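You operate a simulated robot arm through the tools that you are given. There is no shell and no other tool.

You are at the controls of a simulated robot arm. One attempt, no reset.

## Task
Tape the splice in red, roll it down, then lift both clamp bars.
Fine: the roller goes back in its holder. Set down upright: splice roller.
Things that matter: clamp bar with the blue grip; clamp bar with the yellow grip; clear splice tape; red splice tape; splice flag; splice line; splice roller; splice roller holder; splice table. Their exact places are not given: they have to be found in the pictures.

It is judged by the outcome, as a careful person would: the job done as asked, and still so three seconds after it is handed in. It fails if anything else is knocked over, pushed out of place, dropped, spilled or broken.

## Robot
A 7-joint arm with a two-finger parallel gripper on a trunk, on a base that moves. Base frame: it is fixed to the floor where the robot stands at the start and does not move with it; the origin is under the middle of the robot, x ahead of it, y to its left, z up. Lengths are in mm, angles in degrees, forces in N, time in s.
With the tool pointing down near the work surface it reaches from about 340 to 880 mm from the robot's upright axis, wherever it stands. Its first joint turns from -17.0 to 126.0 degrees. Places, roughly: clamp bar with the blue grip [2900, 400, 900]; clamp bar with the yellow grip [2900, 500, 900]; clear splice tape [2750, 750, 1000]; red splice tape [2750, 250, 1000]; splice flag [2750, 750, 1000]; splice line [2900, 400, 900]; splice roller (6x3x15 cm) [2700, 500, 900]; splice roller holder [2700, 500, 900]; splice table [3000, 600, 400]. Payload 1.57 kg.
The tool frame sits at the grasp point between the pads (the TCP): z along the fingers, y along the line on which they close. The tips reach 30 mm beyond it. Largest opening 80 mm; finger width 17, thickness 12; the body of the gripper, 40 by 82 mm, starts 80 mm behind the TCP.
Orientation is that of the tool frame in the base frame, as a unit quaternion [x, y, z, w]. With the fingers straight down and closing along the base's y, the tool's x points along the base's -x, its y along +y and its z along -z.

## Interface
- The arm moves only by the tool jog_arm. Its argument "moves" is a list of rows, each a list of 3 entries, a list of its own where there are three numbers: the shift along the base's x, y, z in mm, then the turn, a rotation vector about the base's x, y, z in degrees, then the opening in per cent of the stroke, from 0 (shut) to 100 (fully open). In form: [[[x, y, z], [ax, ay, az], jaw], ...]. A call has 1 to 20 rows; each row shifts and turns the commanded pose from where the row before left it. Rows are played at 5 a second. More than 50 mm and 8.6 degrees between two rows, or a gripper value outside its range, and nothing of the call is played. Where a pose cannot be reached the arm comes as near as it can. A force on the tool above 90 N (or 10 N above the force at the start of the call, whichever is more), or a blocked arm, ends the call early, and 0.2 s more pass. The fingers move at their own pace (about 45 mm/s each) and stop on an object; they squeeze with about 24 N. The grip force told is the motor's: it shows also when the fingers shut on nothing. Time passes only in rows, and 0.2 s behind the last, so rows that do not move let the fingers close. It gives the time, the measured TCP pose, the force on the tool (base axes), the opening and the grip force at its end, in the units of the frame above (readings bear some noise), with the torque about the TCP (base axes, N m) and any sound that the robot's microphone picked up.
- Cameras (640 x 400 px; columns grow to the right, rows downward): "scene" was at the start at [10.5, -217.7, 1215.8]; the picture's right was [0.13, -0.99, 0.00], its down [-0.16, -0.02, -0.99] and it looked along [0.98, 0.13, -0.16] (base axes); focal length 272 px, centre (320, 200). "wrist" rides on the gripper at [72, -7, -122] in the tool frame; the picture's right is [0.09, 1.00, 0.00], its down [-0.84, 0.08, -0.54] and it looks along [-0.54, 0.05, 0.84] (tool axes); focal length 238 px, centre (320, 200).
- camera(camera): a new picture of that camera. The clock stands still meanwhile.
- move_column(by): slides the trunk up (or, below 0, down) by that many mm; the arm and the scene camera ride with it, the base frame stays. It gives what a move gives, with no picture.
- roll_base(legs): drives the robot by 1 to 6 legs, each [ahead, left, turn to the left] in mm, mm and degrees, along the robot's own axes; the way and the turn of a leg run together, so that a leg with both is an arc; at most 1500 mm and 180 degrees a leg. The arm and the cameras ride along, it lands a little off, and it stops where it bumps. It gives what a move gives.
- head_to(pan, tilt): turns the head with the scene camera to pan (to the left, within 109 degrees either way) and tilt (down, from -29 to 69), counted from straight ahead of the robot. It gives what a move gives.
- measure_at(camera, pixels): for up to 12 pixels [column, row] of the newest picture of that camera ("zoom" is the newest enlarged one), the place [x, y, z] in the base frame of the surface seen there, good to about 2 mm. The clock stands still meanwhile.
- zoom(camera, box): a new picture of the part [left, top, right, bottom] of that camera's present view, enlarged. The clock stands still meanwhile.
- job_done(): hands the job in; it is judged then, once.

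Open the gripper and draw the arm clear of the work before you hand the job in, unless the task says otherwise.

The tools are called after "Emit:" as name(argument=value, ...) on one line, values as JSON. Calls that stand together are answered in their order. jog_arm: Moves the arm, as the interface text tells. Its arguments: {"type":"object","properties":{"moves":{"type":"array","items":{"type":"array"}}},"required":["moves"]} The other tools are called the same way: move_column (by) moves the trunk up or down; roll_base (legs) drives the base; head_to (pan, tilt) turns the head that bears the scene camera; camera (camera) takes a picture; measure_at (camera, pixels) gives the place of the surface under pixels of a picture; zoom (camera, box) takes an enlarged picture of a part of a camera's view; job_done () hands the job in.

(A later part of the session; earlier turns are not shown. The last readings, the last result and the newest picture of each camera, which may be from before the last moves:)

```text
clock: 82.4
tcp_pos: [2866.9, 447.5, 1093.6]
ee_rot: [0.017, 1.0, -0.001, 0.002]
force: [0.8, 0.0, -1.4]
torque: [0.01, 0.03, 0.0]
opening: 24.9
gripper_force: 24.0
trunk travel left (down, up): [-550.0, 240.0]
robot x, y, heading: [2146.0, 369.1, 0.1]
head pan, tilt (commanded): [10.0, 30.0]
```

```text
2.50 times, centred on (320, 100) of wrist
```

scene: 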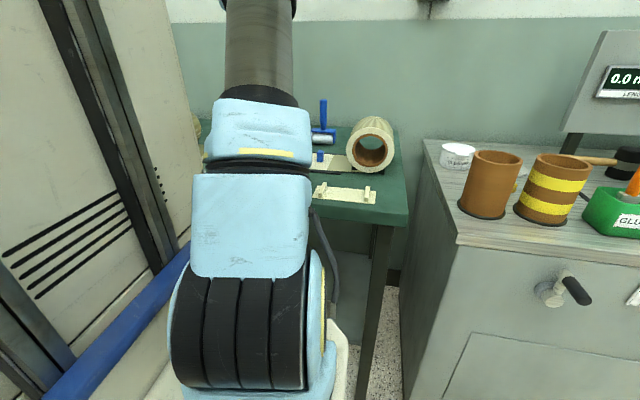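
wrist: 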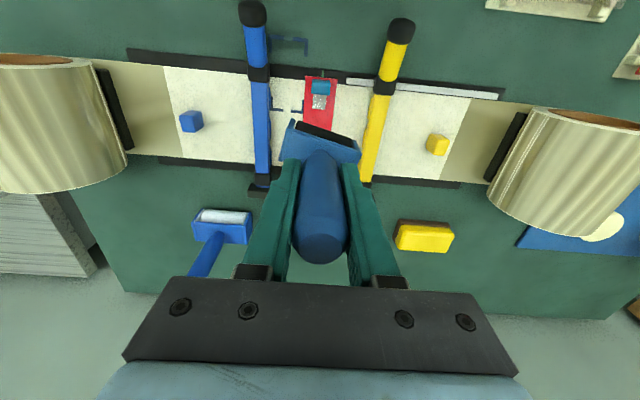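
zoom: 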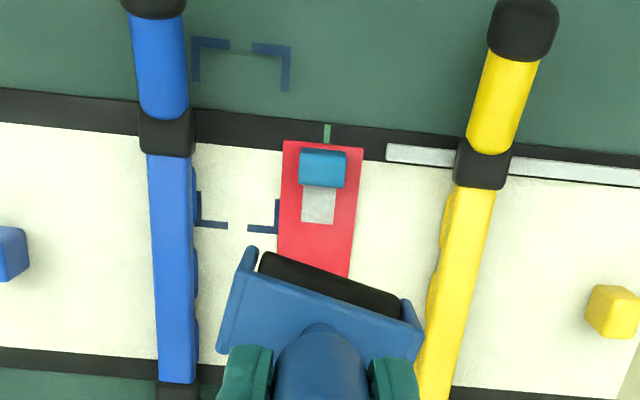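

I'll move the roller back toward the holder so that the whole tape can be seen, and zoom on its windows, which may show where it's been rolled down.

Emit:
jog_arm(moves=[[[-40, 2, 10], [0, 0, 7.7], 0], [[-40, 2, 10], [0, 0, 7.7], 0], [[-40, 2, 0], [0, 0, 0], 0], [[-38, 1, 0], [0, 0, 0], 0], [[0, 0, 0], [0, 0, 0], 0]])

Emit:
camera(camera="wrist")

Emit:
zoom(camera="wrist", box=[230, 80, 410, 220])

```text
clock: 83.6
tcp_pos: [2708.4, 455.2, 1112.8]
ee_rot: [-0.117, 0.993, -0.001, 0.001]
force: [0.6, 0.9, -1.0]
torque: [0.01, 0.03, -0.01]
opening: 24.9
gripper_force: 24.1
trunk travel left (down, up): [-550.0, 240.0]
robot x, y, heading: [2140.4, 368.8, -0.0]
head pan, tilt (commanded): [10.0, 30.0]
```

```text
taken
```

wrist: 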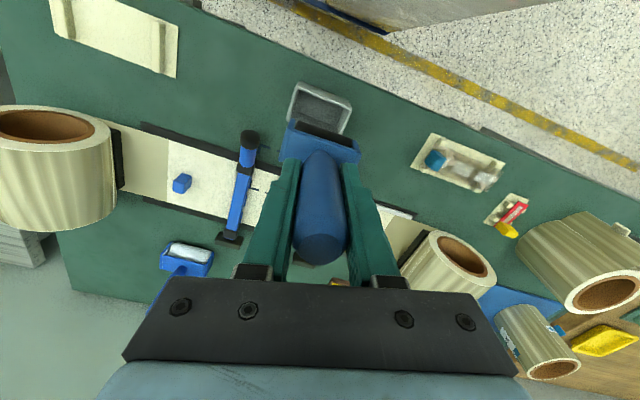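

```text
2.86 times, centred on (320, 150) of wrist
```

zoom: 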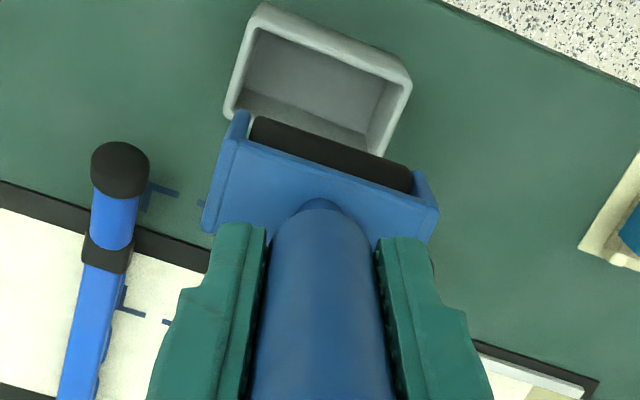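

The tape is hidden from here, so I'll step aside to y≈345 with the roller still held and look at the tape directly.

Emit:
jog_arm(moves=[[[20, -38, 15], [0, 0, -7.7], 0], [[20, -38, 15], [0, 0, -7.7], 0], [[20, -38, 10], [0, 0, 0], 0], [[0, 0, 0], [0, 0, 0], 0]])

Emit:
camera(camera="wrist")

```text
clock: 84.6
tcp_pos: [2768.4, 340.5, 1152.3]
ee_rot: [0.018, 1.0, -0.001, 0.001]
force: [0.5, 0.5, -1.4]
torque: [-0.01, 0.03, 0.03]
opening: 24.9
gripper_force: 23.8
trunk travel left (down, up): [-550.0, 240.0]
robot x, y, heading: [2147.8, 367.8, 0.2]
head pan, tilt (commanded): [10.0, 30.0]
```

```text
taken
```

wrist: 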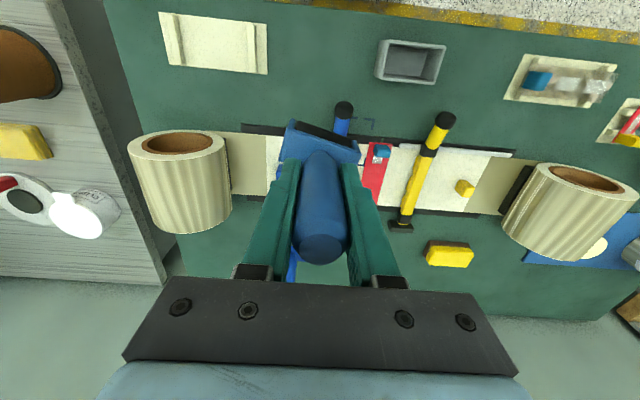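

Emit:
zoom(camera="wrist", box=[340, 130, 420, 220])

```text
4.44 times, centred on (380, 175) of wrist
```

zoom: 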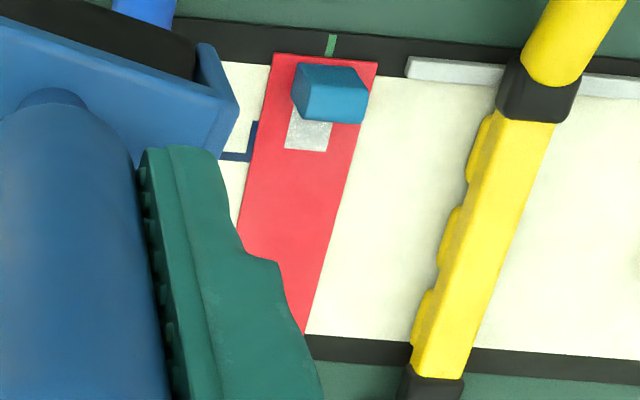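

This is telling: the second and third speckled windows are gone where the wheel rolled, but the first one, next to the tab, is still there at zoom (310,130). I need to bring the wheel closer to the tab. I'll go back above the tape with the roller squared to the tape (tool yaw +11.4°).

Emit:
jog_arm(moves=[[[24, 27, 0], [0, 0, 4.5], 0], [[24, 27, 0], [0, 0, 4.5], 0], [[24, 27, -10], [0, 0, 4.4], 0], [[23.5, 26.5, -20], [0, 0, 0], 0], [[0, 0, -40], [0, 0, 0], 0], [[0, 0, -40], [0, 0, 0], 0], [[0, 0, -25], [0, 0, 0], 0], [[0, 0, -18], [0, 0, 0], 0], [[0, 0, 0], [0, 0, 0], 0]])

Emit:
camera(camera="wrist")

Emit:
zoom(camera="wrist", box=[240, 60, 400, 200])

```text
clock: 86.6
tcp_pos: [2863.8, 447.7, 998.7]
ee_rot: [-0.1, 0.995, -0.001, 0.001]
force: [-0.2, -0.1, -2.3]
torque: [0.0, -0.01, 0.04]
opening: 24.8
gripper_force: 24.5
trunk travel left (down, up): [-550.0, 240.0]
robot x, y, heading: [2147.2, 367.3, 0.2]
head pan, tilt (commanded): [10.0, 30.0]
```

```text
taken
```

wrist: 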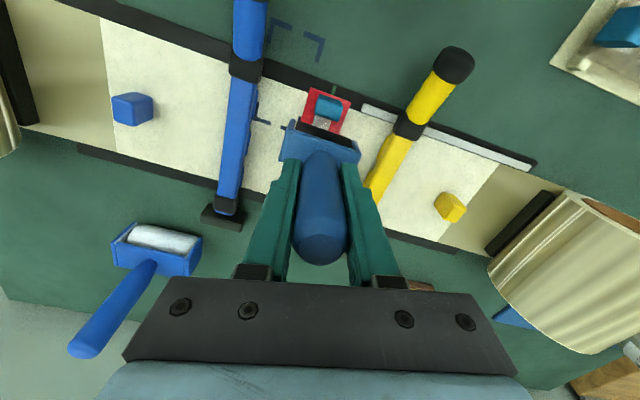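

```text
2.86 times, centred on (320, 130) of wrist
```

zoom: 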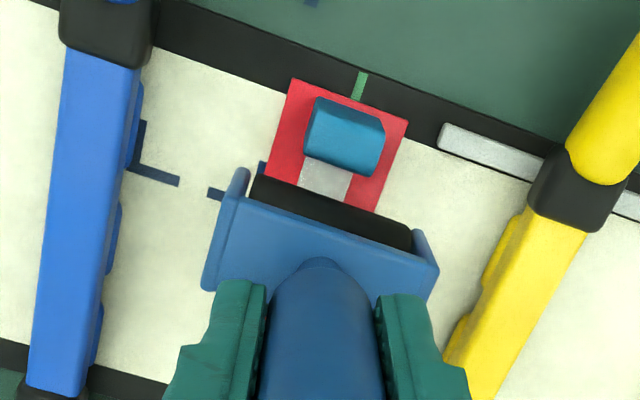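

The roller now lies parallel to the tab. I'll measure the wheel's near face and the tab's far edge.

Emit:
measure_at(camera="zoom", pixels=[[260, 180], [300, 195], [340, 208], [380, 225], [300, 205], [340, 222], [310, 150], [340, 160], [375, 170], [345, 172], [315, 160], [325, 178]])

Emit:
measure_at(camera="zoom", pixels=[[232, 185], [422, 245], [235, 210], [425, 265], [245, 172], [415, 236], [250, 230], [400, 265]])

```text
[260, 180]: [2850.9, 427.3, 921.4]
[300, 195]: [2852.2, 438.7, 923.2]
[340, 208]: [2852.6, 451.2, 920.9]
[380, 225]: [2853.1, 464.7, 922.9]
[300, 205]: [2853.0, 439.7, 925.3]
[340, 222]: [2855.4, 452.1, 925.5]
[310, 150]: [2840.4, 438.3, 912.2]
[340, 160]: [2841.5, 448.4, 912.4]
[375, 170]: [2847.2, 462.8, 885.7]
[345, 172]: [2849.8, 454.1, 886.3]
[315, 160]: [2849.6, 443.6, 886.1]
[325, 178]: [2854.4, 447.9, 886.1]
```

```text
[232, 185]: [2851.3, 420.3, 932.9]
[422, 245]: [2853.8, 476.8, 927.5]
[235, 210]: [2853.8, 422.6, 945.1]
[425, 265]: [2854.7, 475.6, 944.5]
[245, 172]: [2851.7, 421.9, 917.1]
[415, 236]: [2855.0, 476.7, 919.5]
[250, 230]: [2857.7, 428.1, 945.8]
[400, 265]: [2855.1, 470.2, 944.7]
```

The wheel's near face is at x≈2852 and the tab's far face at ≈2843, leaving a 9 mm gap. I'll shift 6 mm toward the tab and descend to just above contact.

Emit:
jog_arm(moves=[[[-3, 0.2, 0], [0, 0, 1.2], 0], [[-3, 0.2, -5], [0, 0, 0], 0], [[0, 0, -5], [0, 0, 0], 0], [[0, 0, -3], [0, 0, 0], 0], [[0, 0, 0], [0, 0, 0], 0]])

Emit:
zoom(camera="wrist", box=[240, 60, 400, 200])

Emit:
measure_at(camera="zoom", pixels=[[260, 180], [300, 195], [340, 208], [380, 225], [310, 180], [340, 190], [325, 175], [335, 182], [300, 175], [365, 195]])

```text
clock: 87.8
tcp_pos: [2857.1, 449.3, 987.0]
ee_rot: [-0.111, 0.994, -0.001, 0.001]
force: [-0.5, -0.5, -1.8]
torque: [0.01, -0.01, 0.02]
opening: 24.9
gripper_force: 24.5
trunk travel left (down, up): [-550.0, 240.0]
robot x, y, heading: [2148.2, 367.5, 0.3]
head pan, tilt (commanded): [10.0, 30.0]
```

```text
2.86 times, centred on (320, 130) of wrist
```

zoom: 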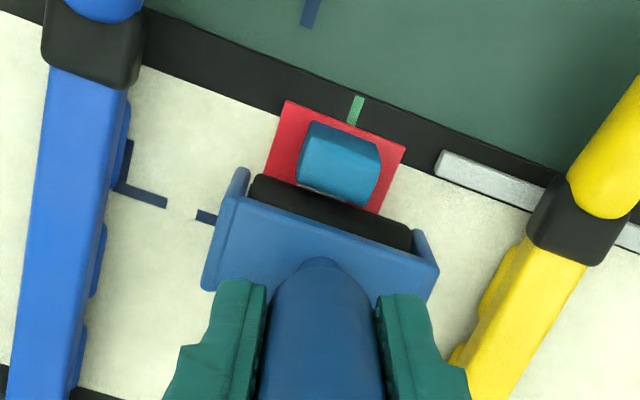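

```text
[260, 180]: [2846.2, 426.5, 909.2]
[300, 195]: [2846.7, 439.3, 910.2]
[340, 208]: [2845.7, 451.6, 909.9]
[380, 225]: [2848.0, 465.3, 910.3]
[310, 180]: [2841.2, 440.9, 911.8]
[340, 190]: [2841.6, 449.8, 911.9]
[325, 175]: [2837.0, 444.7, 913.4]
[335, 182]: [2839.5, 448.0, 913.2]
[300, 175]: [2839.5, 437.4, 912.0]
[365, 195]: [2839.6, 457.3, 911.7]
```

The gap is about 3 mm. Now I'll lower the wheel onto the tape.

Emit:
jog_arm(moves=[[[0, 0, -2], [0, 0, 0], 0], [[0, 0, -1], [0, 0, 0], 0], [[0, 0, 0], [0, 0, 0], 0]])

Emit:
jog_arm(moves=[[[0, 0, -1], [0, 0, 0], 0], [[0, 0, 0], [0, 0, 0], 0]])

```text
clock: 88.6
tcp_pos: [2858.7, 449.3, 984.6]
ee_rot: [-0.109, 0.994, -0.001, 0.0]
force: [-0.9, -0.4, -2.0]
torque: [0.0, -0.02, 0.04]
opening: 25.0
gripper_force: 23.6
trunk travel left (down, up): [-550.0, 240.0]
robot x, y, heading: [2146.0, 365.6, 0.1]
head pan, tilt (commanded): [10.0, 30.0]
```

```text
clock: 89.2
tcp_pos: [2857.7, 448.9, 982.9]
ee_rot: [-0.109, 0.994, -0.002, 0.001]
force: [-0.6, 0.4, -0.9]
torque: [-0.04, -0.05, 0.0]
opening: 24.9
gripper_force: 24.3
trunk travel left (down, up): [-550.0, 240.0]
robot x, y, heading: [2144.8, 368.4, -0.2]
head pan, tilt (commanded): [10.0, 30.0]
```

Just about at contact (-0.9 N). Going down 0.8 mm more and reading the force.

Emit:
jog_arm(moves=[[[0, 0, -0.8], [0, 0, 0], 0], [[0, 0, 0], [0, 0, 0], 0]])

Emit:
jog_arm(moves=[[[0, 0, -0.6], [0, 0, 0], 0], [[0, 0, 0], [0, 0, 0], 0]])

```text
clock: 89.8
tcp_pos: [2858.4, 448.9, 981.5]
ee_rot: [-0.11, 0.994, 0.0, 0.002]
force: [0.1, -0.2, -1.4]
torque: [0.01, 0.01, 0.02]
opening: 25.0
gripper_force: 24.2
trunk travel left (down, up): [-550.0, 240.0]
robot x, y, heading: [2147.9, 366.0, 0.1]
head pan, tilt (commanded): [10.0, 30.0]
```

```text
clock: 90.4
tcp_pos: [2858.6, 448.7, 981.6]
ee_rot: [-0.11, 0.994, 0.0, 0.001]
force: [0.6, 0.7, 0.0]
torque: [-0.03, 0.0, -0.03]
opening: 24.9
gripper_force: 23.8
trunk travel left (down, up): [-550.0, 240.0]
robot x, y, heading: [2142.7, 363.8, 0.1]
head pan, tilt (commanded): [10.0, 30.0]
```

Contact is beginning (0 N against -1.7 N hanging). I'll continue down in small steps.

Emit:
jog_arm(moves=[[[0, 0, -0.8], [0, 0, 0], 0], [[0, 0, 0], [0, 0, 0], 0]])

Emit:
zoom(camera="wrist", box=[260, 80, 380, 180])

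```text
clock: 91.0
tcp_pos: [2858.1, 448.0, 980.7]
ee_rot: [-0.109, 0.994, -0.002, 0.001]
force: [0.6, 0.3, 3.3]
torque: [-0.14, 0.0, -0.03]
opening: 25.0
gripper_force: 24.4
trunk travel left (down, up): [-550.0, 240.0]
robot x, y, heading: [2149.3, 367.6, 0.2]
head pan, tilt (commanded): [10.0, 30.0]
```

```text
4.00 times, centred on (320, 130) of wrist
```

zoom: 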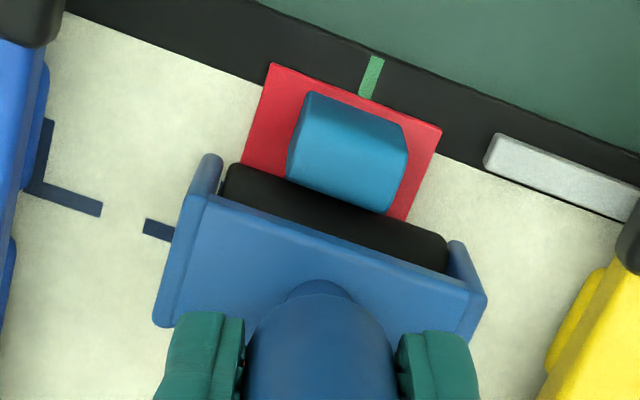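

The wheel is right beside the tab in the picture. I'll measure the gap between tab edge and wheel here.

Emit:
measure_at(camera="zoom", pixels=[[300, 185], [340, 200], [375, 208], [300, 198], [340, 212], [380, 225], [260, 180], [420, 235], [340, 222], [240, 175]])

```text
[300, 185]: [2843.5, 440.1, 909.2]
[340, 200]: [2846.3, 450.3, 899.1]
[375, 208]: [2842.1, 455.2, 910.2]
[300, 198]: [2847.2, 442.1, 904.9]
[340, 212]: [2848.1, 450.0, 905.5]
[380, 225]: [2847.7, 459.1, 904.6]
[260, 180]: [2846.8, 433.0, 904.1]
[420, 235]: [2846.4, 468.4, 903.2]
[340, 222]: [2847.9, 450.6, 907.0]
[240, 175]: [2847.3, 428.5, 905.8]
```

The gap is about 3 mm. I'll press to ~8–10 N and roll the last 2.5 mm toward the tab.

Emit:
jog_arm(moves=[[[0, 0, -0.7], [0, 0, 0], 0], [[0, 0, 0], [0, 0, 0], 0]])

Emit:
jog_arm(moves=[[[-1, 0, -0.2], [0, 0, 0], 0], [[-0.8, 0, 0], [0, 0, 0], 0], [[-0.6, 0, 0], [0, 0, 0], 0], [[0, 0, 0], [0, 0, 0], 0]])

Emit:
zoom(camera="wrist", box=[260, 80, 380, 180])

```text
clock: 91.6
tcp_pos: [2858.0, 447.9, 981.9]
ee_rot: [-0.11, 0.994, -0.001, 0.002]
force: [-0.6, -0.5, 12.6]
torque: [-0.34, -0.03, -0.01]
opening: 24.7
gripper_force: 24.0
trunk travel left (down, up): [-550.0, 240.0]
robot x, y, heading: [2145.2, 363.8, 0.0]
head pan, tilt (commanded): [10.0, 30.0]
```

```text
clock: 92.6
tcp_pos: [2854.9, 448.3, 980.6]
ee_rot: [-0.109, 0.994, -0.001, 0.002]
force: [3.8, -0.7, 21.9]
torque: [-0.62, -0.42, 0.06]
opening: 25.0
gripper_force: 24.2
trunk travel left (down, up): [-550.0, 240.0]
robot x, y, heading: [2146.3, 369.8, 0.2]
head pan, tilt (commanded): [10.0, 30.0]
```

```text
4.00 times, centred on (320, 130) of wrist
```

zoom: 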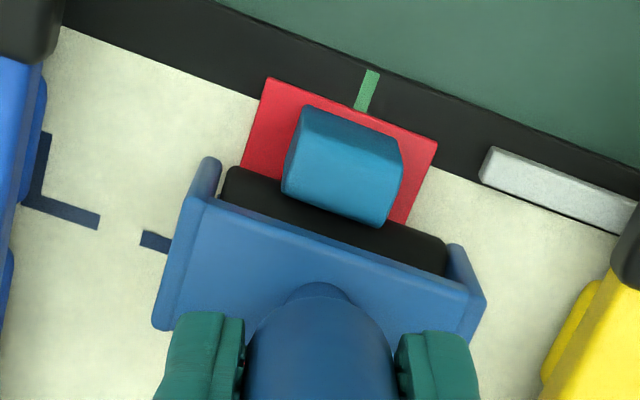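

The wheel is now against the tab's side with ~22 N. I'll ease off slightly and roll forward ~24 mm from here, then lift to inspect.

Emit:
jog_arm(moves=[[[1, 0, 0.3], [0, 0, 0], 0], [[2, -0.07, 0], [0, 0, 0], 0], [[3, -0.1, 0], [0, 0, 0], 0], [[4, -0.14, 0], [0, 0, 0], 0], [[4, -0.14, 0], [0, 0, 0], 0], [[4, -0.14, 0], [0, 0, 0], 0], [[4, -0.14, 0], [0, 0, 0], 0]])

Emit:
zoom(camera="wrist", box=[240, 40, 400, 180])

```text
clock: 94.2
tcp_pos: [2877.5, 447.9, 979.9]
ee_rot: [-0.11, 0.994, -0.002, 0.0]
force: [-2.5, -0.3, 6.7]
torque: [-0.17, 0.22, -0.05]
opening: 24.9
gripper_force: 24.0
trunk travel left (down, up): [-550.0, 240.0]
robot x, y, heading: [2151.2, 368.4, -0.1]
head pan, tilt (commanded): [10.0, 30.0]
```

```text
2.86 times, centred on (320, 110) of wrist
```

zoom: 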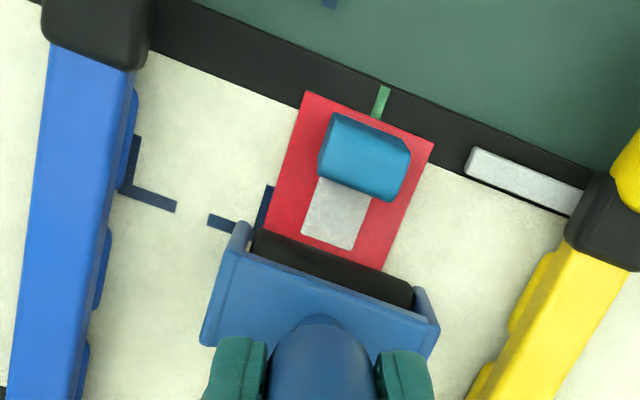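

The first window still shows. With the wheel axis across the tape I can't get nearer than its radius, so I'll turn the roller 90° so the wheel lies along the tape, end-on to the tab, and roll across the width there. First I lift 45 mm and turn.

Emit:
jog_arm(moves=[[[0, 0, 5], [0, 0, 0], 0], [[0, 0, 20], [0, 0, 0], 0], [[0, 0, 20], [0, 0, 0], 0], [[0, 0, 0], [0, 0, -7.5], 0], [[0, 0, 0], [0, 0, -7.5], 0], [[0, 0, 0], [0, 0, -7.5], 0], [[0, 0, 0], [0, 0, -7.5], 0], [[0, 0, 0], [0, 0, -7.5], 0], [[0, 0, 0], [0, 0, -7.5], 0], [[0, 0, 0], [0, 0, -7.5], 0], [[0, 0, 0], [0, 0, -7.5], 0], [[0, 0, 0], [0, 0, -7.5], 0], [[0, 0, 0], [0, 0, -7.5], 0], [[0, 0, 0], [0, 0, -7.5], 0], [[0, 0, 0], [0, 0, -7.5], 0], [[0, 0, 0], [0, 0, 0], 0]])

Emit:
camera(camera="wrist")

Emit:
zoom(camera="wrist", box=[220, 40, 420, 220])

```text
clock: 97.6
tcp_pos: [2877.9, 447.2, 1025.4]
ee_rot: [0.626, 0.78, -0.003, -0.001]
force: [0.5, -0.6, -1.6]
torque: [0.02, 0.0, 0.01]
opening: 25.1
gripper_force: 23.6
trunk travel left (down, up): [-550.0, 240.0]
robot x, y, heading: [2147.7, 368.2, 0.5]
head pan, tilt (commanded): [10.0, 30.0]
```

```text
taken
```

wrist: 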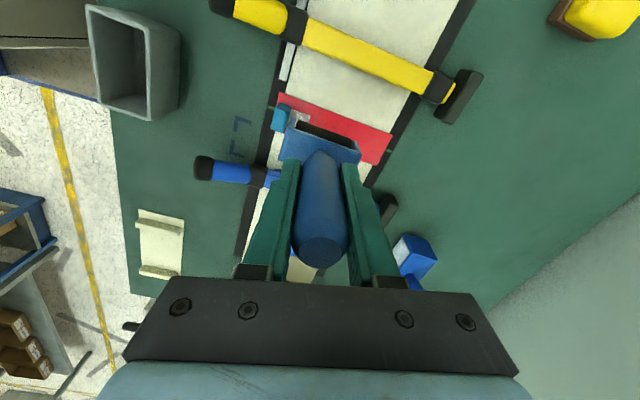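

```text
2.22 times, centred on (320, 130) of wrist
```

zoom: 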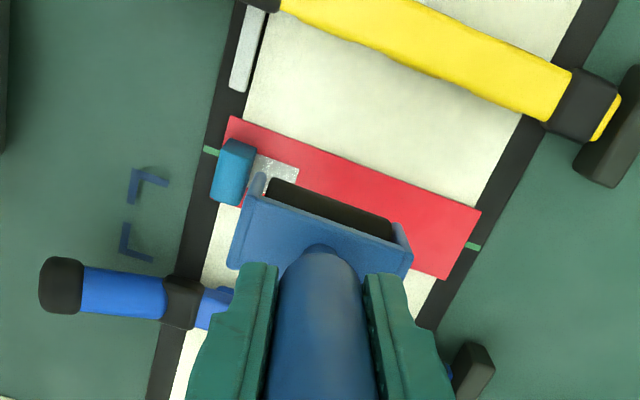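

The roller now lies along the tape, and windows 2 and 3 are indeed gone. I'll measure the head and tab positions.

Emit:
measure_at(camera="zoom", pixels=[[258, 182], [250, 200], [400, 238], [405, 255], [320, 205], [275, 185], [385, 225], [240, 175], [235, 190], [248, 160], [240, 145], [290, 175]])

Emit:
measure_at(camera="zoom", pixels=[[270, 205], [330, 222], [385, 240], [240, 255], [410, 265], [300, 180], [260, 170], [230, 125], [478, 212], [443, 275]])

```text
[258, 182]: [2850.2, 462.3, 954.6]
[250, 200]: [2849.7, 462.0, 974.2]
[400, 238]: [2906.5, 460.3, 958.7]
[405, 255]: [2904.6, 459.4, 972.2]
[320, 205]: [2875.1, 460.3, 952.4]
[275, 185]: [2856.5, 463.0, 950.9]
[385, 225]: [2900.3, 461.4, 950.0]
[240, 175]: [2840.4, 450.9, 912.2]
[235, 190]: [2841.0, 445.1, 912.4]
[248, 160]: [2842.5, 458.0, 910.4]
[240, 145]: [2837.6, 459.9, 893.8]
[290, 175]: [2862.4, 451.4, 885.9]
```

```text
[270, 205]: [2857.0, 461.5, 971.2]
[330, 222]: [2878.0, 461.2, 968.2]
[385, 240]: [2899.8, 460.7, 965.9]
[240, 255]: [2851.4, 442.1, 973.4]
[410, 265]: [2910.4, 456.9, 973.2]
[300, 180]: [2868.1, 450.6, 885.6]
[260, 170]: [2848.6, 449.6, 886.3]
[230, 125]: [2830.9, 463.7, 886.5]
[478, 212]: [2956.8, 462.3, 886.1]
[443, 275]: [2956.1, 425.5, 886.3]
```

The head spans x 2848–2908 with its face parallel to the tape. I'll descend to ~6 mm above the tape, then slide toward the tab until the cheek is nearly touching it.

Emit:
jog_arm(moves=[[[0, 0, -15], [0, 0, 0], 0], [[0, 0, -15], [0, 0, 0], 0], [[-1, 0, -7], [0, 0, 0], 0], [[-2, 0, 0], [0, 0, 0], 0], [[0, 0, 0], [0, 0, 0], 0]])

Emit:
zoom(camera="wrist", box=[240, 60, 400, 200])

Emit:
measure_at(camera="zoom", pixels=[[235, 180], [250, 190], [240, 170], [225, 200], [222, 180], [228, 165], [280, 200], [380, 240], [300, 215], [420, 260]])

```text
clock: 98.8
tcp_pos: [2875.2, 447.9, 988.2]
ee_rot: [0.625, 0.781, -0.001, 0.0]
force: [0.2, 0.2, -1.6]
torque: [-0.03, 0.02, -0.01]
opening: 25.1
gripper_force: 23.9
trunk travel left (down, up): [-550.0, 240.0]
robot x, y, heading: [2148.1, 366.2, 0.3]
head pan, tilt (commanded): [10.0, 30.0]
```

```text
2.86 times, centred on (320, 130) of wrist
```

zoom: 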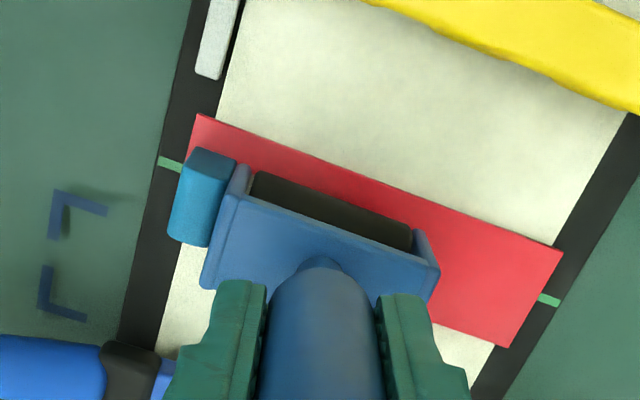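

```text
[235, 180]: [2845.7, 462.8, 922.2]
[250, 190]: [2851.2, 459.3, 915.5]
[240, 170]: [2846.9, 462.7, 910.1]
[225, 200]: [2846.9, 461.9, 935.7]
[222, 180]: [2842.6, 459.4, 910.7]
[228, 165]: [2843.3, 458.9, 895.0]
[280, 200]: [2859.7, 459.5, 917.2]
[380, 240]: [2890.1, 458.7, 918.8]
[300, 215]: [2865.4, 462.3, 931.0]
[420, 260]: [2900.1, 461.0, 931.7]
```

The cheek is ~2 mm from the tab. I'll close 1 mm more and lower to contact in small steps.

Emit:
jog_arm(moves=[[[-1, 0, -3], [0, 0, 0], 0], [[0, 0, -2], [0, 0, 0], 0], [[0, 0, -1], [0, 0, 0], 0], [[0, 0, 0], [0, 0, 0], 0]])

Emit:
jog_arm(moves=[[[0, 0, -1], [0, 0, 0], 0], [[0, 0, 0], [0, 0, 0], 0]])

```text
clock: 99.8
tcp_pos: [2873.3, 447.7, 982.9]
ee_rot: [0.625, 0.781, -0.002, -0.001]
force: [0.8, 0.3, -2.0]
torque: [0.0, 0.01, 0.01]
opening: 25.2
gripper_force: 23.8
trunk travel left (down, up): [-550.0, 240.0]
robot x, y, heading: [2146.9, 367.4, -0.0]
head pan, tilt (commanded): [10.0, 30.0]
```

```text
clock: 100.4
tcp_pos: [2873.4, 448.6, 981.8]
ee_rot: [0.625, 0.781, -0.002, 0.0]
force: [-0.1, -0.1, -2.0]
torque: [0.0, 0.0, 0.0]
opening: 25.1
gripper_force: 24.1
trunk travel left (down, up): [-550.0, 240.0]
robot x, y, heading: [2143.5, 365.4, -0.1]
head pan, tilt (commanded): [10.0, 30.0]
```

Not yet touching (-2.0 N). Continuing down by 0.8 mm steps.

Emit:
jog_arm(moves=[[[0, 0, -0.8], [0, 0, 0], 0], [[0, 0, 0], [0, 0, 0], 0]])

Emit:
jog_arm(moves=[[[0, 0, -0.8], [0, 0, 0], 0], [[0, 0, 0], [0, 0, 0], 0]])

Emit:
jog_arm(moves=[[[0, 0, -0.6], [0, 0, 0], 0], [[0, 0, 0], [0, 0, 0], 0]])

```text
clock: 101.0
tcp_pos: [2875.1, 447.7, 980.8]
ee_rot: [0.625, 0.78, -0.002, -0.001]
force: [0.0, -0.2, -1.9]
torque: [-0.01, 0.02, 0.0]
opening: 25.0
gripper_force: 23.8
trunk travel left (down, up): [-550.0, 240.0]
robot x, y, heading: [2143.1, 368.5, 0.1]
head pan, tilt (commanded): [10.0, 30.0]
```

```text
clock: 101.6
tcp_pos: [2872.8, 448.5, 980.7]
ee_rot: [0.625, 0.781, -0.002, 0.0]
force: [-0.2, -0.2, 1.4]
torque: [-0.05, 0.03, 0.01]
opening: 24.7
gripper_force: 24.2
trunk travel left (down, up): [-550.0, 240.0]
robot x, y, heading: [2144.1, 368.0, 0.1]
head pan, tilt (commanded): [10.0, 30.0]
```

```text
clock: 102.2
tcp_pos: [2873.1, 447.7, 980.1]
ee_rot: [0.626, 0.78, -0.001, 0.001]
force: [1.1, -0.6, 9.1]
torque: [-0.03, 0.06, -0.01]
opening: 25.2
gripper_force: 24.2
trunk travel left (down, up): [-550.0, 240.0]
robot x, y, heading: [2144.6, 369.6, 0.1]
head pan, tilt (commanded): [10.0, 30.0]
```

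~11 N of contact, fairly even. Now I'll roll across the width: +10 mm, back -20 mm, then +10 mm.

Emit:
jog_arm(moves=[[[0, 2.5, -0.2], [0, 0, 0], 0], [[0, 2.5, 0], [0, 0, 0], 0], [[0, 2.5, 0], [0, 0, 0], 0], [[0, 2.5, 0], [0, 0, 0], 0], [[0, -2.5, 0], [0, 0, 0], 0], [[0, -2.5, 0], [0, 0, 0], 0], [[0, -2.5, 0], [0, 0, 0], 0], [[0, -2.5, 0], [0, 0, 0], 0]])

Emit:
jog_arm(moves=[[[0, -2.5, -0.2], [0, 0, 0], 0], [[0, -2.5, 0], [0, 0, 0], 0], [[0, -2.5, 0], [0, 0, 0], 0], [[0, -2.5, 0], [0, 0, 0], 0], [[0, 2.5, 0], [0, 0, 0], 0], [[0, 2.5, 0], [0, 0, 0], 0], [[0, 2.5, 0], [0, 0, 0], 0], [[0, 2.5, 0], [0, 0, 0], 0]])

Emit:
zoom(camera="wrist", box=[240, 60, 400, 200])

```text
clock: 104.0
tcp_pos: [2872.8, 449.1, 980.5]
ee_rot: [0.625, 0.781, -0.002, 0.001]
force: [-0.6, 5.5, 16.9]
torque: [0.51, -0.02, 0.02]
opening: 25.0
gripper_force: 24.3
trunk travel left (down, up): [-550.0, 240.0]
robot x, y, heading: [2144.7, 368.2, 0.3]
head pan, tilt (commanded): [10.0, 30.0]
```

```text
clock: 105.8
tcp_pos: [2873.1, 446.5, 979.5]
ee_rot: [0.625, 0.78, -0.002, 0.001]
force: [0.6, -4.8, 14.1]
torque: [-0.54, -0.07, -0.02]
opening: 25.0
gripper_force: 23.9
trunk travel left (down, up): [-550.0, 240.0]
robot x, y, heading: [2148.8, 369.4, 0.0]
head pan, tilt (commanded): [10.0, 30.0]
```

```text
2.86 times, centred on (320, 130) of wrist
```

zoom: 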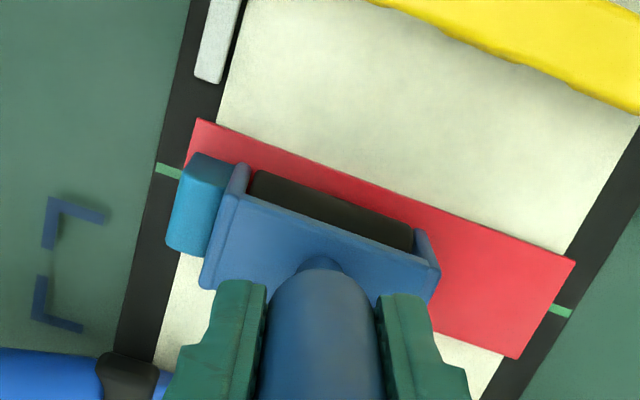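

Forces of 14–17 N and the tape stayed put. I'll lift and move aside to look at the window by the tab.

Emit:
jog_arm(moves=[[[0, 0, 5], [0, 0, 0], 0], [[1, 0, 20], [0, 0, 0], 0], [[0, 0, 30], [0, 0, 0], 0], [[20, -10, 30], [0, 0, 0], 0], [[0, 0, 0], [0, 0, 0], 0]])

Emit:
zoom(camera="wrist", box=[220, 40, 420, 200])

```text
clock: 107.0
tcp_pos: [2895.0, 438.5, 1063.8]
ee_rot: [0.626, 0.78, -0.001, -0.001]
force: [-0.8, 0.2, -1.7]
torque: [0.03, 0.02, 0.01]
opening: 24.8
gripper_force: 24.2
trunk travel left (down, up): [-550.0, 240.0]
robot x, y, heading: [2143.9, 366.9, 0.0]
head pan, tilt (commanded): [10.0, 30.0]
```

```text
2.50 times, centred on (320, 120) of wrist
```

zoom: 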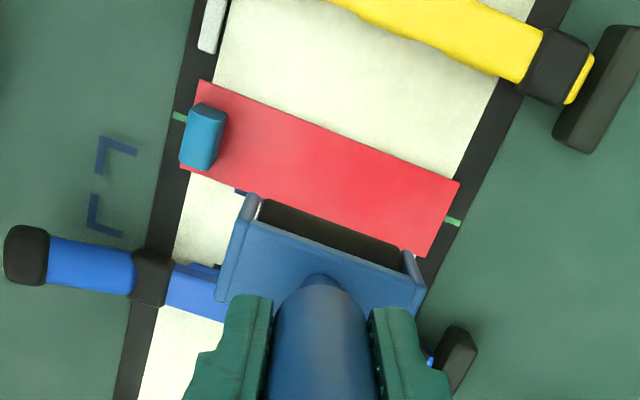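

All three windows are now gone, so the tape is rolled down fully, and it is still centred with green showing at both ends. Now I'll carry the roller back over the holder, turning the tool +92° so the roller is square to it.

Emit:
jog_arm(moves=[[[0, 0, 20], [0, 0, 0], 0], [[0, 0, 20], [0, 0, 0], 0], [[-15.5, 1.3, 0], [0, 0, 7.67], 0], [[-15.5, 1.3, 0], [0, 0, 7.67], 0], [[-15.5, 1.3, 0], [0, 0, 7.67], 0], [[-15.5, 1.3, 0], [0, 0, 7.67], 0], [[-15.5, 1.3, 0], [0, 0, 7.67], 0], [[-15.5, 1.3, 0], [0, 0, 7.67], 0], [[-15.5, 1.3, 0], [0, 0, 7.67], 0], [[-15.5, 1.3, 0], [0, 0, 7.67], 0], [[-15.5, 1.3, 0], [0, 0, 7.67], 0], [[-15.5, 1.3, 0], [0, 0, 7.67], 0], [[-15.5, 1.3, 0], [0, 0, 7.67], 0], [[-15.5, 1.3, 0], [0, 0, 7.67], 0], [[0, 0, 0], [0, 0, 0], 0]])

Emit:
camera(camera="wrist")

Emit:
zoom(camera="wrist", box=[240, 60, 400, 200])

```text
clock: 110.2
tcp_pos: [2708.5, 452.6, 1103.6]
ee_rot: [-0.129, 0.992, 0.0, 0.001]
force: [0.0, 0.1, -1.4]
torque: [-0.02, 0.0, -0.01]
opening: 24.8
gripper_force: 24.2
trunk travel left (down, up): [-550.0, 240.0]
robot x, y, heading: [2148.2, 367.1, 0.0]
head pan, tilt (commanded): [10.0, 30.0]
```

```text
taken
```

wrist: 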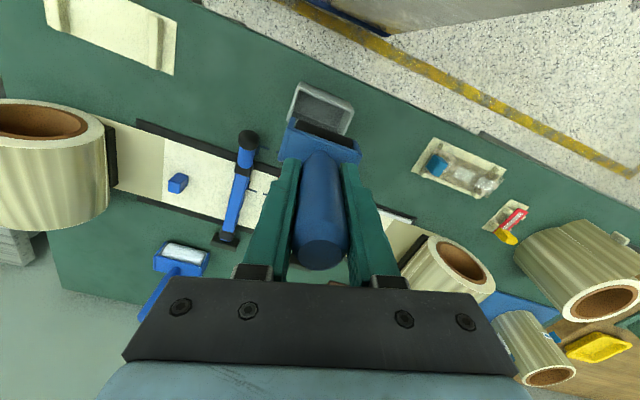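

```text
2.86 times, centred on (320, 130) of wrist
```

zoom: 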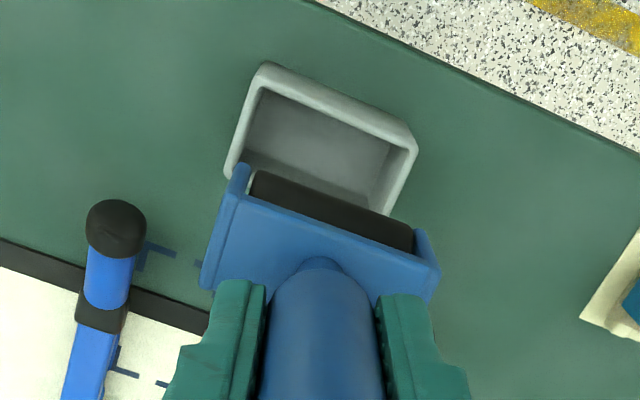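

I'll measure the roller head's edges, the handle top and the holder's rim from this view to line them up.

Emit:
measure_at(camera="zoom", pixels=[[250, 205], [300, 222], [350, 240], [400, 255], [232, 190], [430, 250], [275, 185], [400, 232], [335, 208], [215, 260], [435, 290], [203, 280]])

Emit:
measure_at(camera="zoom", pixels=[[268, 68], [330, 98], [405, 130], [412, 150], [400, 190], [232, 160], [240, 125], [255, 85], [262, 95], [395, 145], [380, 185], [245, 155]])

Emit:
measure_at(camera="wrist", pixels=[[320, 252], [308, 252], [332, 252], [320, 243], [320, 262]])

```text
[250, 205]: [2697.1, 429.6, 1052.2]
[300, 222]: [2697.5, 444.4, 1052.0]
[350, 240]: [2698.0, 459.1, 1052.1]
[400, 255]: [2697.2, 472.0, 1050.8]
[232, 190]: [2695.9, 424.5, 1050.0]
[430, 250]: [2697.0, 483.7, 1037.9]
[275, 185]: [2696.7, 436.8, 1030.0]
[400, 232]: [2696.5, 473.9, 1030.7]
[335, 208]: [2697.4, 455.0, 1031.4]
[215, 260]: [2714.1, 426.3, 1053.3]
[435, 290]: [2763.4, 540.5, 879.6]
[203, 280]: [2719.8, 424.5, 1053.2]
```

```text
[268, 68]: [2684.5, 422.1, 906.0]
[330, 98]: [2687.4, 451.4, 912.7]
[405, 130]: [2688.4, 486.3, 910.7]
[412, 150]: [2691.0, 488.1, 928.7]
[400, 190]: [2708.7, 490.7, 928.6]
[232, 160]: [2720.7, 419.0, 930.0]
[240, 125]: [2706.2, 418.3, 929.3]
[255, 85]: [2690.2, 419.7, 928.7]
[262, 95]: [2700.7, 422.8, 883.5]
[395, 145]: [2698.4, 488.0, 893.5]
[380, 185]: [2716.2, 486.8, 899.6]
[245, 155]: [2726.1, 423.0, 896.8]
```

```text
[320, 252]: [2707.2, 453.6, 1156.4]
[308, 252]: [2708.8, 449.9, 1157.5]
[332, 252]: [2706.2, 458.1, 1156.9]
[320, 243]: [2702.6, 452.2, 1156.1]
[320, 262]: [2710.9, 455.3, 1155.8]
```

The roller's yaw is square (near face at x≈2697 all along), but the head centre sits ~2.5 mm too far in x. I'll zoom on the handle top to check for tilt.

Emit:
zoom(camera="wrist", box=[270, 140, 370, 280])

Emit:
measure_at(camera="zoom", pixels=[[190, 330], [225, 330], [260, 330], [225, 300], [225, 360], [190, 200], [260, 200], [225, 250], [225, 150], [225, 100], [225, 60], [180, 120]])

```text
2.86 times, centred on (320, 210) of wrist
```

zoom: 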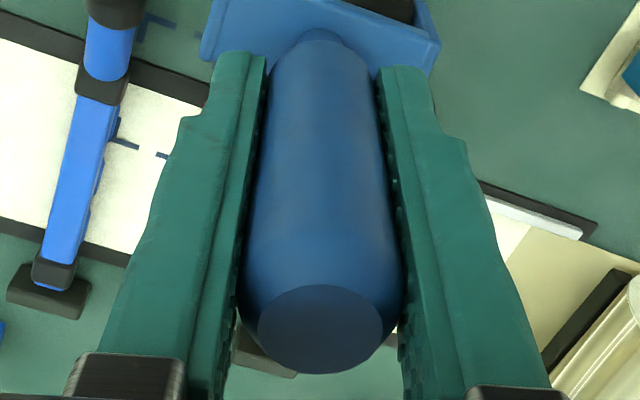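

```text
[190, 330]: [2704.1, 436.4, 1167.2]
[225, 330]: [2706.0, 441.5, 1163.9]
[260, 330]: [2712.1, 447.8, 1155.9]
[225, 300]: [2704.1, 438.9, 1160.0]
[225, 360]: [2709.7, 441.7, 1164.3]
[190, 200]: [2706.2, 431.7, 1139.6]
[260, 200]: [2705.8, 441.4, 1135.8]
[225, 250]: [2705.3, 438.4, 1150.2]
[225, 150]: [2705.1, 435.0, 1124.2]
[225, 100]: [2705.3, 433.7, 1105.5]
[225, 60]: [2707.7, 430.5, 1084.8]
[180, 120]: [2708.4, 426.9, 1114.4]
```

I'll measure along the handle's near ridge (column 320) and its top face for the tilt.

Emit:
measure_at(camera="zoom", pixels=[[318, 70], [318, 100], [318, 150], [319, 200], [320, 250], [320, 275], [320, 290], [320, 328], [262, 330], [380, 325], [320, 368], [318, 50]])

```text
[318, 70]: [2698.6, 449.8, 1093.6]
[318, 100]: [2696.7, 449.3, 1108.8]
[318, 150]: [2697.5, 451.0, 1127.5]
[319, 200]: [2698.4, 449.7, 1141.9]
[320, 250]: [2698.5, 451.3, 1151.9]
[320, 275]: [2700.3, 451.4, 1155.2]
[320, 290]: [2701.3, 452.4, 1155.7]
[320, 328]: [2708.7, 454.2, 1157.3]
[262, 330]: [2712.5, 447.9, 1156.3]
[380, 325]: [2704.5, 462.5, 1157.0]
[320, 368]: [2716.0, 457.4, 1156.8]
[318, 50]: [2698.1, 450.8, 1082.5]
```

The holder and table are yawed about -2°, and the roller leans ~1.2° in the grip. I'll apply those small corrections and shift -1 mm in x, then lower to just above the rim.

Emit:
jog_arm(moves=[[[-1.1, -0.2, 0], [0.4, 1.2, -2.0], 0], [[0, 0, -25], [0, 0, 0], 0], [[0, 0, -25], [0, 0, 0], 0], [[0, 0, -15], [0, 0, 0], 0], [[0, 0, 0], [0, 0, 0], 0]])

Emit:
camera(camera="wrist")

Emit:
zoom(camera="wrist", box=[240, 60, 400, 200])

```text
clock: 111.4
tcp_pos: [2707.5, 453.8, 1038.7]
ee_rot: [-0.11, 0.994, 0.004, -0.01]
force: [-0.1, -0.1, -2.2]
torque: [0.0, -0.03, -0.02]
opening: 24.7
gripper_force: 24.1
trunk travel left (down, up): [-550.0, 240.0]
robot x, y, heading: [2145.7, 369.7, 0.1]
head pan, tilt (commanded): [10.0, 30.0]
```

```text
taken
```

wrist: 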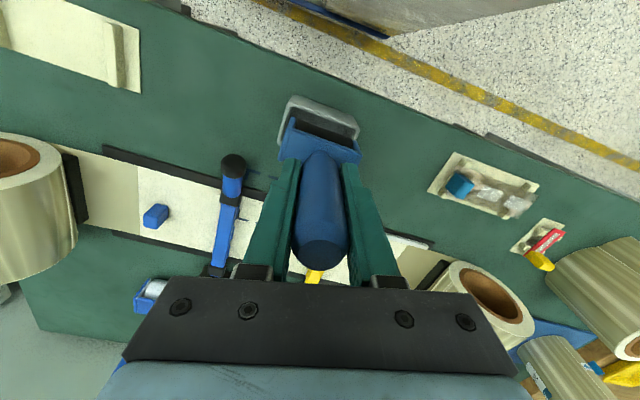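

```text
2.86 times, centred on (320, 130) of wrist
```

zoom: 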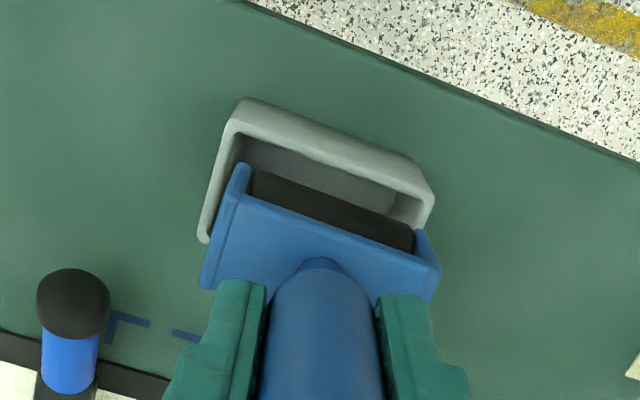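

Emit:
measure_at(camera="zoom", pixels=[[245, 205], [300, 222], [350, 240], [405, 258], [232, 185], [430, 250], [275, 185], [400, 232], [335, 208], [203, 275], [242, 168], [420, 235]])

Emit:
measure_at(camera="zoom", pixels=[[235, 125], [280, 148], [330, 165], [380, 180], [425, 195], [418, 220], [215, 190], [203, 230], [228, 150], [245, 138], [415, 190], [430, 205]])

```text
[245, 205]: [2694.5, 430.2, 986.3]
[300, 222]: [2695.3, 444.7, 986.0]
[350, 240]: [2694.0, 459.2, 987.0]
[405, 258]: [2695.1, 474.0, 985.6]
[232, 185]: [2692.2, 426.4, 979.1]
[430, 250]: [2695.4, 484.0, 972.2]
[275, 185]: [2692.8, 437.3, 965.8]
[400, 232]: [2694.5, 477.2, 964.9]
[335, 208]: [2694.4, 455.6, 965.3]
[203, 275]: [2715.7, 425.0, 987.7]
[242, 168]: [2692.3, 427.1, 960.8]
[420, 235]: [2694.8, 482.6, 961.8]
```

```text
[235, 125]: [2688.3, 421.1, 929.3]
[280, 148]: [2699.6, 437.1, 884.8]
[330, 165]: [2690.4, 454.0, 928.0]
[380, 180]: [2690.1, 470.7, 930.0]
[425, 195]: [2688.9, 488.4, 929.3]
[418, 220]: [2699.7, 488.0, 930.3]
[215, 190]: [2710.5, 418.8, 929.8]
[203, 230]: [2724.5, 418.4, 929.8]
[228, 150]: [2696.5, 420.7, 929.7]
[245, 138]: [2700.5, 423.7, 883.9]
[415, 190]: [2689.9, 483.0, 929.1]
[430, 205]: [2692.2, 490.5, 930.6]
```

The head is now aligned at -2.4° with centre near (2707.8,454.4); it should be about (2708.7,454.6). I'll nudge +0.9 mm in x and lower until the bottom is just above the rim.

Emit:
jog_arm(moves=[[[0.9, 0.1, -8], [0, 0, 0], 0], [[0, 0, -5], [0, 0, 0], 0], [[0, 0, 0], [0, 0, 0], 0]])

Emit:
zoom(camera="wrist", box=[240, 60, 400, 200])

Emit:
measure_at(camera="zoom", pixels=[[245, 205], [300, 222], [350, 240], [405, 258], [275, 185], [400, 232], [335, 208], [203, 275], [242, 168], [420, 235], [432, 260], [230, 195]])

```text
clock: 112.2
tcp_pos: [2708.5, 454.3, 1025.7]
ee_rot: [-0.111, 0.994, 0.002, -0.009]
force: [-0.4, 0.9, -1.1]
torque: [-0.01, -0.02, -0.01]
opening: 24.9
gripper_force: 23.8
trunk travel left (down, up): [-550.0, 240.0]
robot x, y, heading: [2146.6, 367.1, 0.2]
head pan, tilt (commanded): [10.0, 30.0]
```

```text
2.86 times, centred on (320, 130) of wrist
```

zoom: 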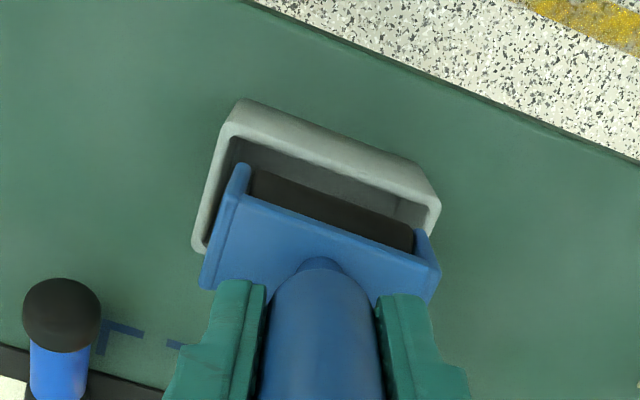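

```text
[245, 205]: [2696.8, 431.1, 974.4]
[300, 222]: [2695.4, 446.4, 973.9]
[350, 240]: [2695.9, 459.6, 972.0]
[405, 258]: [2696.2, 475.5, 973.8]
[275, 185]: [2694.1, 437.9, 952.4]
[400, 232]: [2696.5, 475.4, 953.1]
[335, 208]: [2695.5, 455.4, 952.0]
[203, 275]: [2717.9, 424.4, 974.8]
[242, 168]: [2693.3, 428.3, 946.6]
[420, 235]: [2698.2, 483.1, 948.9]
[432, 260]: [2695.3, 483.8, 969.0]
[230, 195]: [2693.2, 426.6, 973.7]
```

Head centre is now ≈(2709,454.5), matching the holder. I'll lower it into the holder slowly, watching the forces.

Emit:
jog_arm(moves=[[[0, 0, -4], [0, 0, 0], 0], [[0, 0, -3], [0, 0, 0], 0], [[0, 0, -3], [0, 0, 0], 0], [[0, 0, 0], [0, 0, 0], 0]])

Emit:
zoom(camera="wrist", box=[240, 60, 400, 200])

```text
clock: 113.2
tcp_pos: [2707.6, 453.3, 1015.7]
ee_rot: [-0.11, 0.994, 0.004, -0.009]
force: [-0.4, 0.4, -2.5]
torque: [0.0, -0.01, 0.01]
opening: 24.7
gripper_force: 24.1
trunk travel left (down, up): [-550.0, 240.0]
robot x, y, heading: [2149.2, 367.7, 0.1]
head pan, tilt (commanded): [10.0, 30.0]
```

```text
2.86 times, centred on (320, 130) of wrist
```

zoom: 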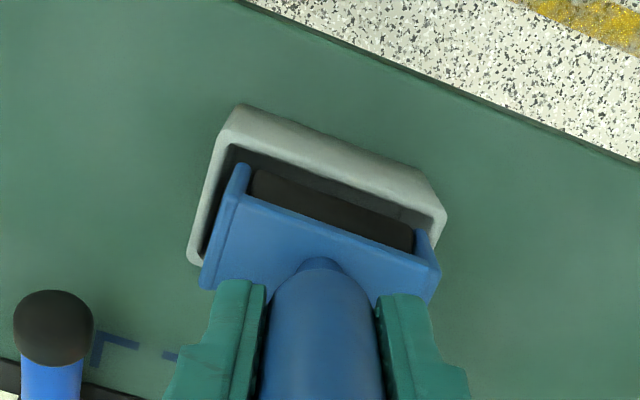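

No side forces, and the head has entered the rim. I'll keep lowering.

Emit:
jog_arm(moves=[[[0, 0, -4], [0, 0, 0], 0], [[0, 0, -4], [0, 0, 0], 0], [[0, 0, -4], [0, 0, 0], 0], [[0, 0, 0], [0, 0, 0], 0]])

Emit:
zoom(camera="wrist", box=[240, 60, 400, 200])

```text
clock: 114.2
tcp_pos: [2709.1, 454.4, 1003.7]
ee_rot: [-0.11, 0.994, 0.004, -0.009]
force: [-0.6, 0.2, -1.6]
torque: [-0.02, -0.01, -0.01]
opening: 25.0
gripper_force: 24.2
trunk travel left (down, up): [-550.0, 240.0]
robot x, y, heading: [2148.8, 365.4, 0.0]
head pan, tilt (commanded): [10.0, 30.0]
```

```text
2.86 times, centred on (320, 130) of wrist
```

zoom: 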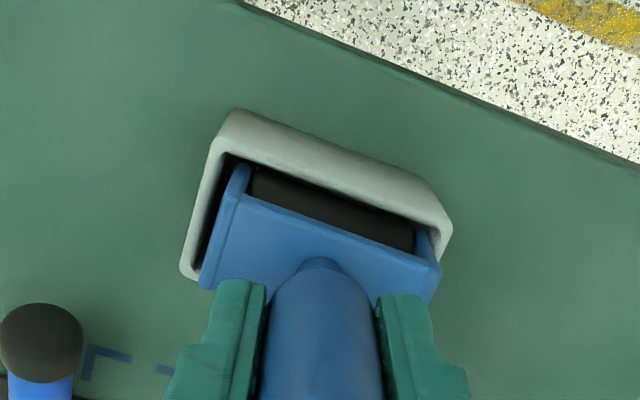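

Still free. Lowering further in the same careful steps.

Emit:
jog_arm(moves=[[[0, 0, -4], [0, 0, 0], 0], [[0, 0, -4], [0, 0, 0], 0], [[0, 0, -4], [0, 0, 0], 0], [[0, 0, -4], [0, 0, 0], 0], [[0, 0, -3], [0, 0, 0], 0], [[0, 0, 0], [0, 0, 0], 0]])

Emit:
zoom(camera="wrist", box=[240, 60, 400, 200])

```text
clock: 115.6
tcp_pos: [2709.1, 453.0, 983.9]
ee_rot: [-0.11, 0.994, 0.004, -0.009]
force: [-0.3, 0.0, -2.6]
torque: [-0.01, -0.01, 0.03]
opening: 25.0
gripper_force: 24.1
trunk travel left (down, up): [-550.0, 240.0]
robot x, y, heading: [2145.4, 367.9, 0.2]
head pan, tilt (commanded): [10.0, 30.0]
```

```text
2.86 times, centred on (320, 130) of wrist
```

zoom: 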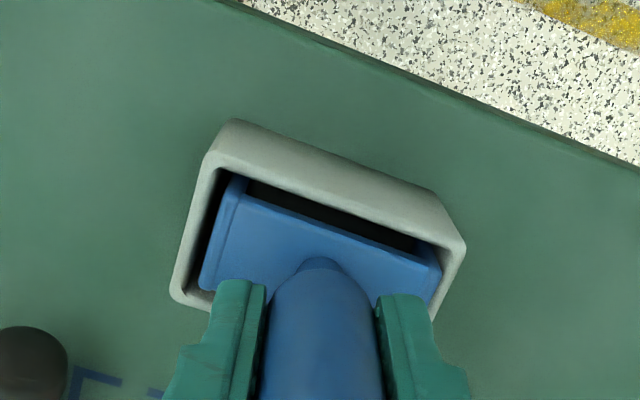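

The head is nearly seated (about 6 mm to go). I'll lower in small steps until the weight is taken up.

Emit:
jog_arm(moves=[[[0, -0.5, -2], [0, 0, 0], 0], [[0, 0, -2], [0, 0, 0], 0], [[0, 0, -1], [0, 0, 0], 0], [[0, 0, 0], [0, 0, 0], 0]])

Emit:
jog_arm(moves=[[[0, 0, -1], [0, 0, 0], 0], [[0, 0, 0], [0, 0, 0], 0]])

```text
clock: 116.6
tcp_pos: [2709.4, 451.9, 980.8]
ee_rot: [-0.11, 0.994, 0.003, -0.009]
force: [-0.1, 0.4, -1.3]
torque: [-0.01, 0.02, 0.0]
opening: 25.1
gripper_force: 24.2
trunk travel left (down, up): [-550.0, 240.0]
robot x, y, heading: [2145.5, 367.5, -0.0]
head pan, tilt (commanded): [10.0, 30.0]
```

```text
clock: 117.2
tcp_pos: [2708.8, 453.3, 978.9]
ee_rot: [-0.11, 0.994, 0.004, -0.009]
force: [0.7, 0.2, -2.7]
torque: [-0.01, 0.0, -0.02]
opening: 24.9
gripper_force: 24.3
trunk travel left (down, up): [-550.0, 240.0]
robot x, y, heading: [2146.3, 366.3, -0.1]
head pan, tilt (commanded): [10.0, 30.0]
```

Still hanging (-2.7 N). Another millimetre or two.

Emit:
jog_arm(moves=[[[0, 0, -1], [0, 0, 0], 0], [[0, 0, 0], [0, 0, 0], 0]])

Emit:
jog_arm(moves=[[[0, 0, -0.8], [0, 0, 0], 0], [[0, 0, 0], [0, 0, 0], 0]])

```text
clock: 117.8
tcp_pos: [2708.7, 453.6, 977.4]
ee_rot: [-0.111, 0.994, 0.003, -0.009]
force: [1.3, -0.6, -1.6]
torque: [-0.01, 0.0, 0.0]
opening: 24.7
gripper_force: 23.8
trunk travel left (down, up): [-550.0, 240.0]
robot x, y, heading: [2149.7, 366.9, 0.1]
head pan, tilt (commanded): [10.0, 30.0]
```

```text
clock: 118.4
tcp_pos: [2707.6, 453.4, 976.9]
ee_rot: [-0.11, 0.994, 0.004, -0.009]
force: [0.4, -1.2, 5.7]
torque: [-0.2, 0.02, -0.05]
opening: 25.0
gripper_force: 23.8
trunk travel left (down, up): [-550.0, 240.0]
robot x, y, heading: [2149.4, 364.3, 0.1]
head pan, tilt (commanded): [10.0, 30.0]
```

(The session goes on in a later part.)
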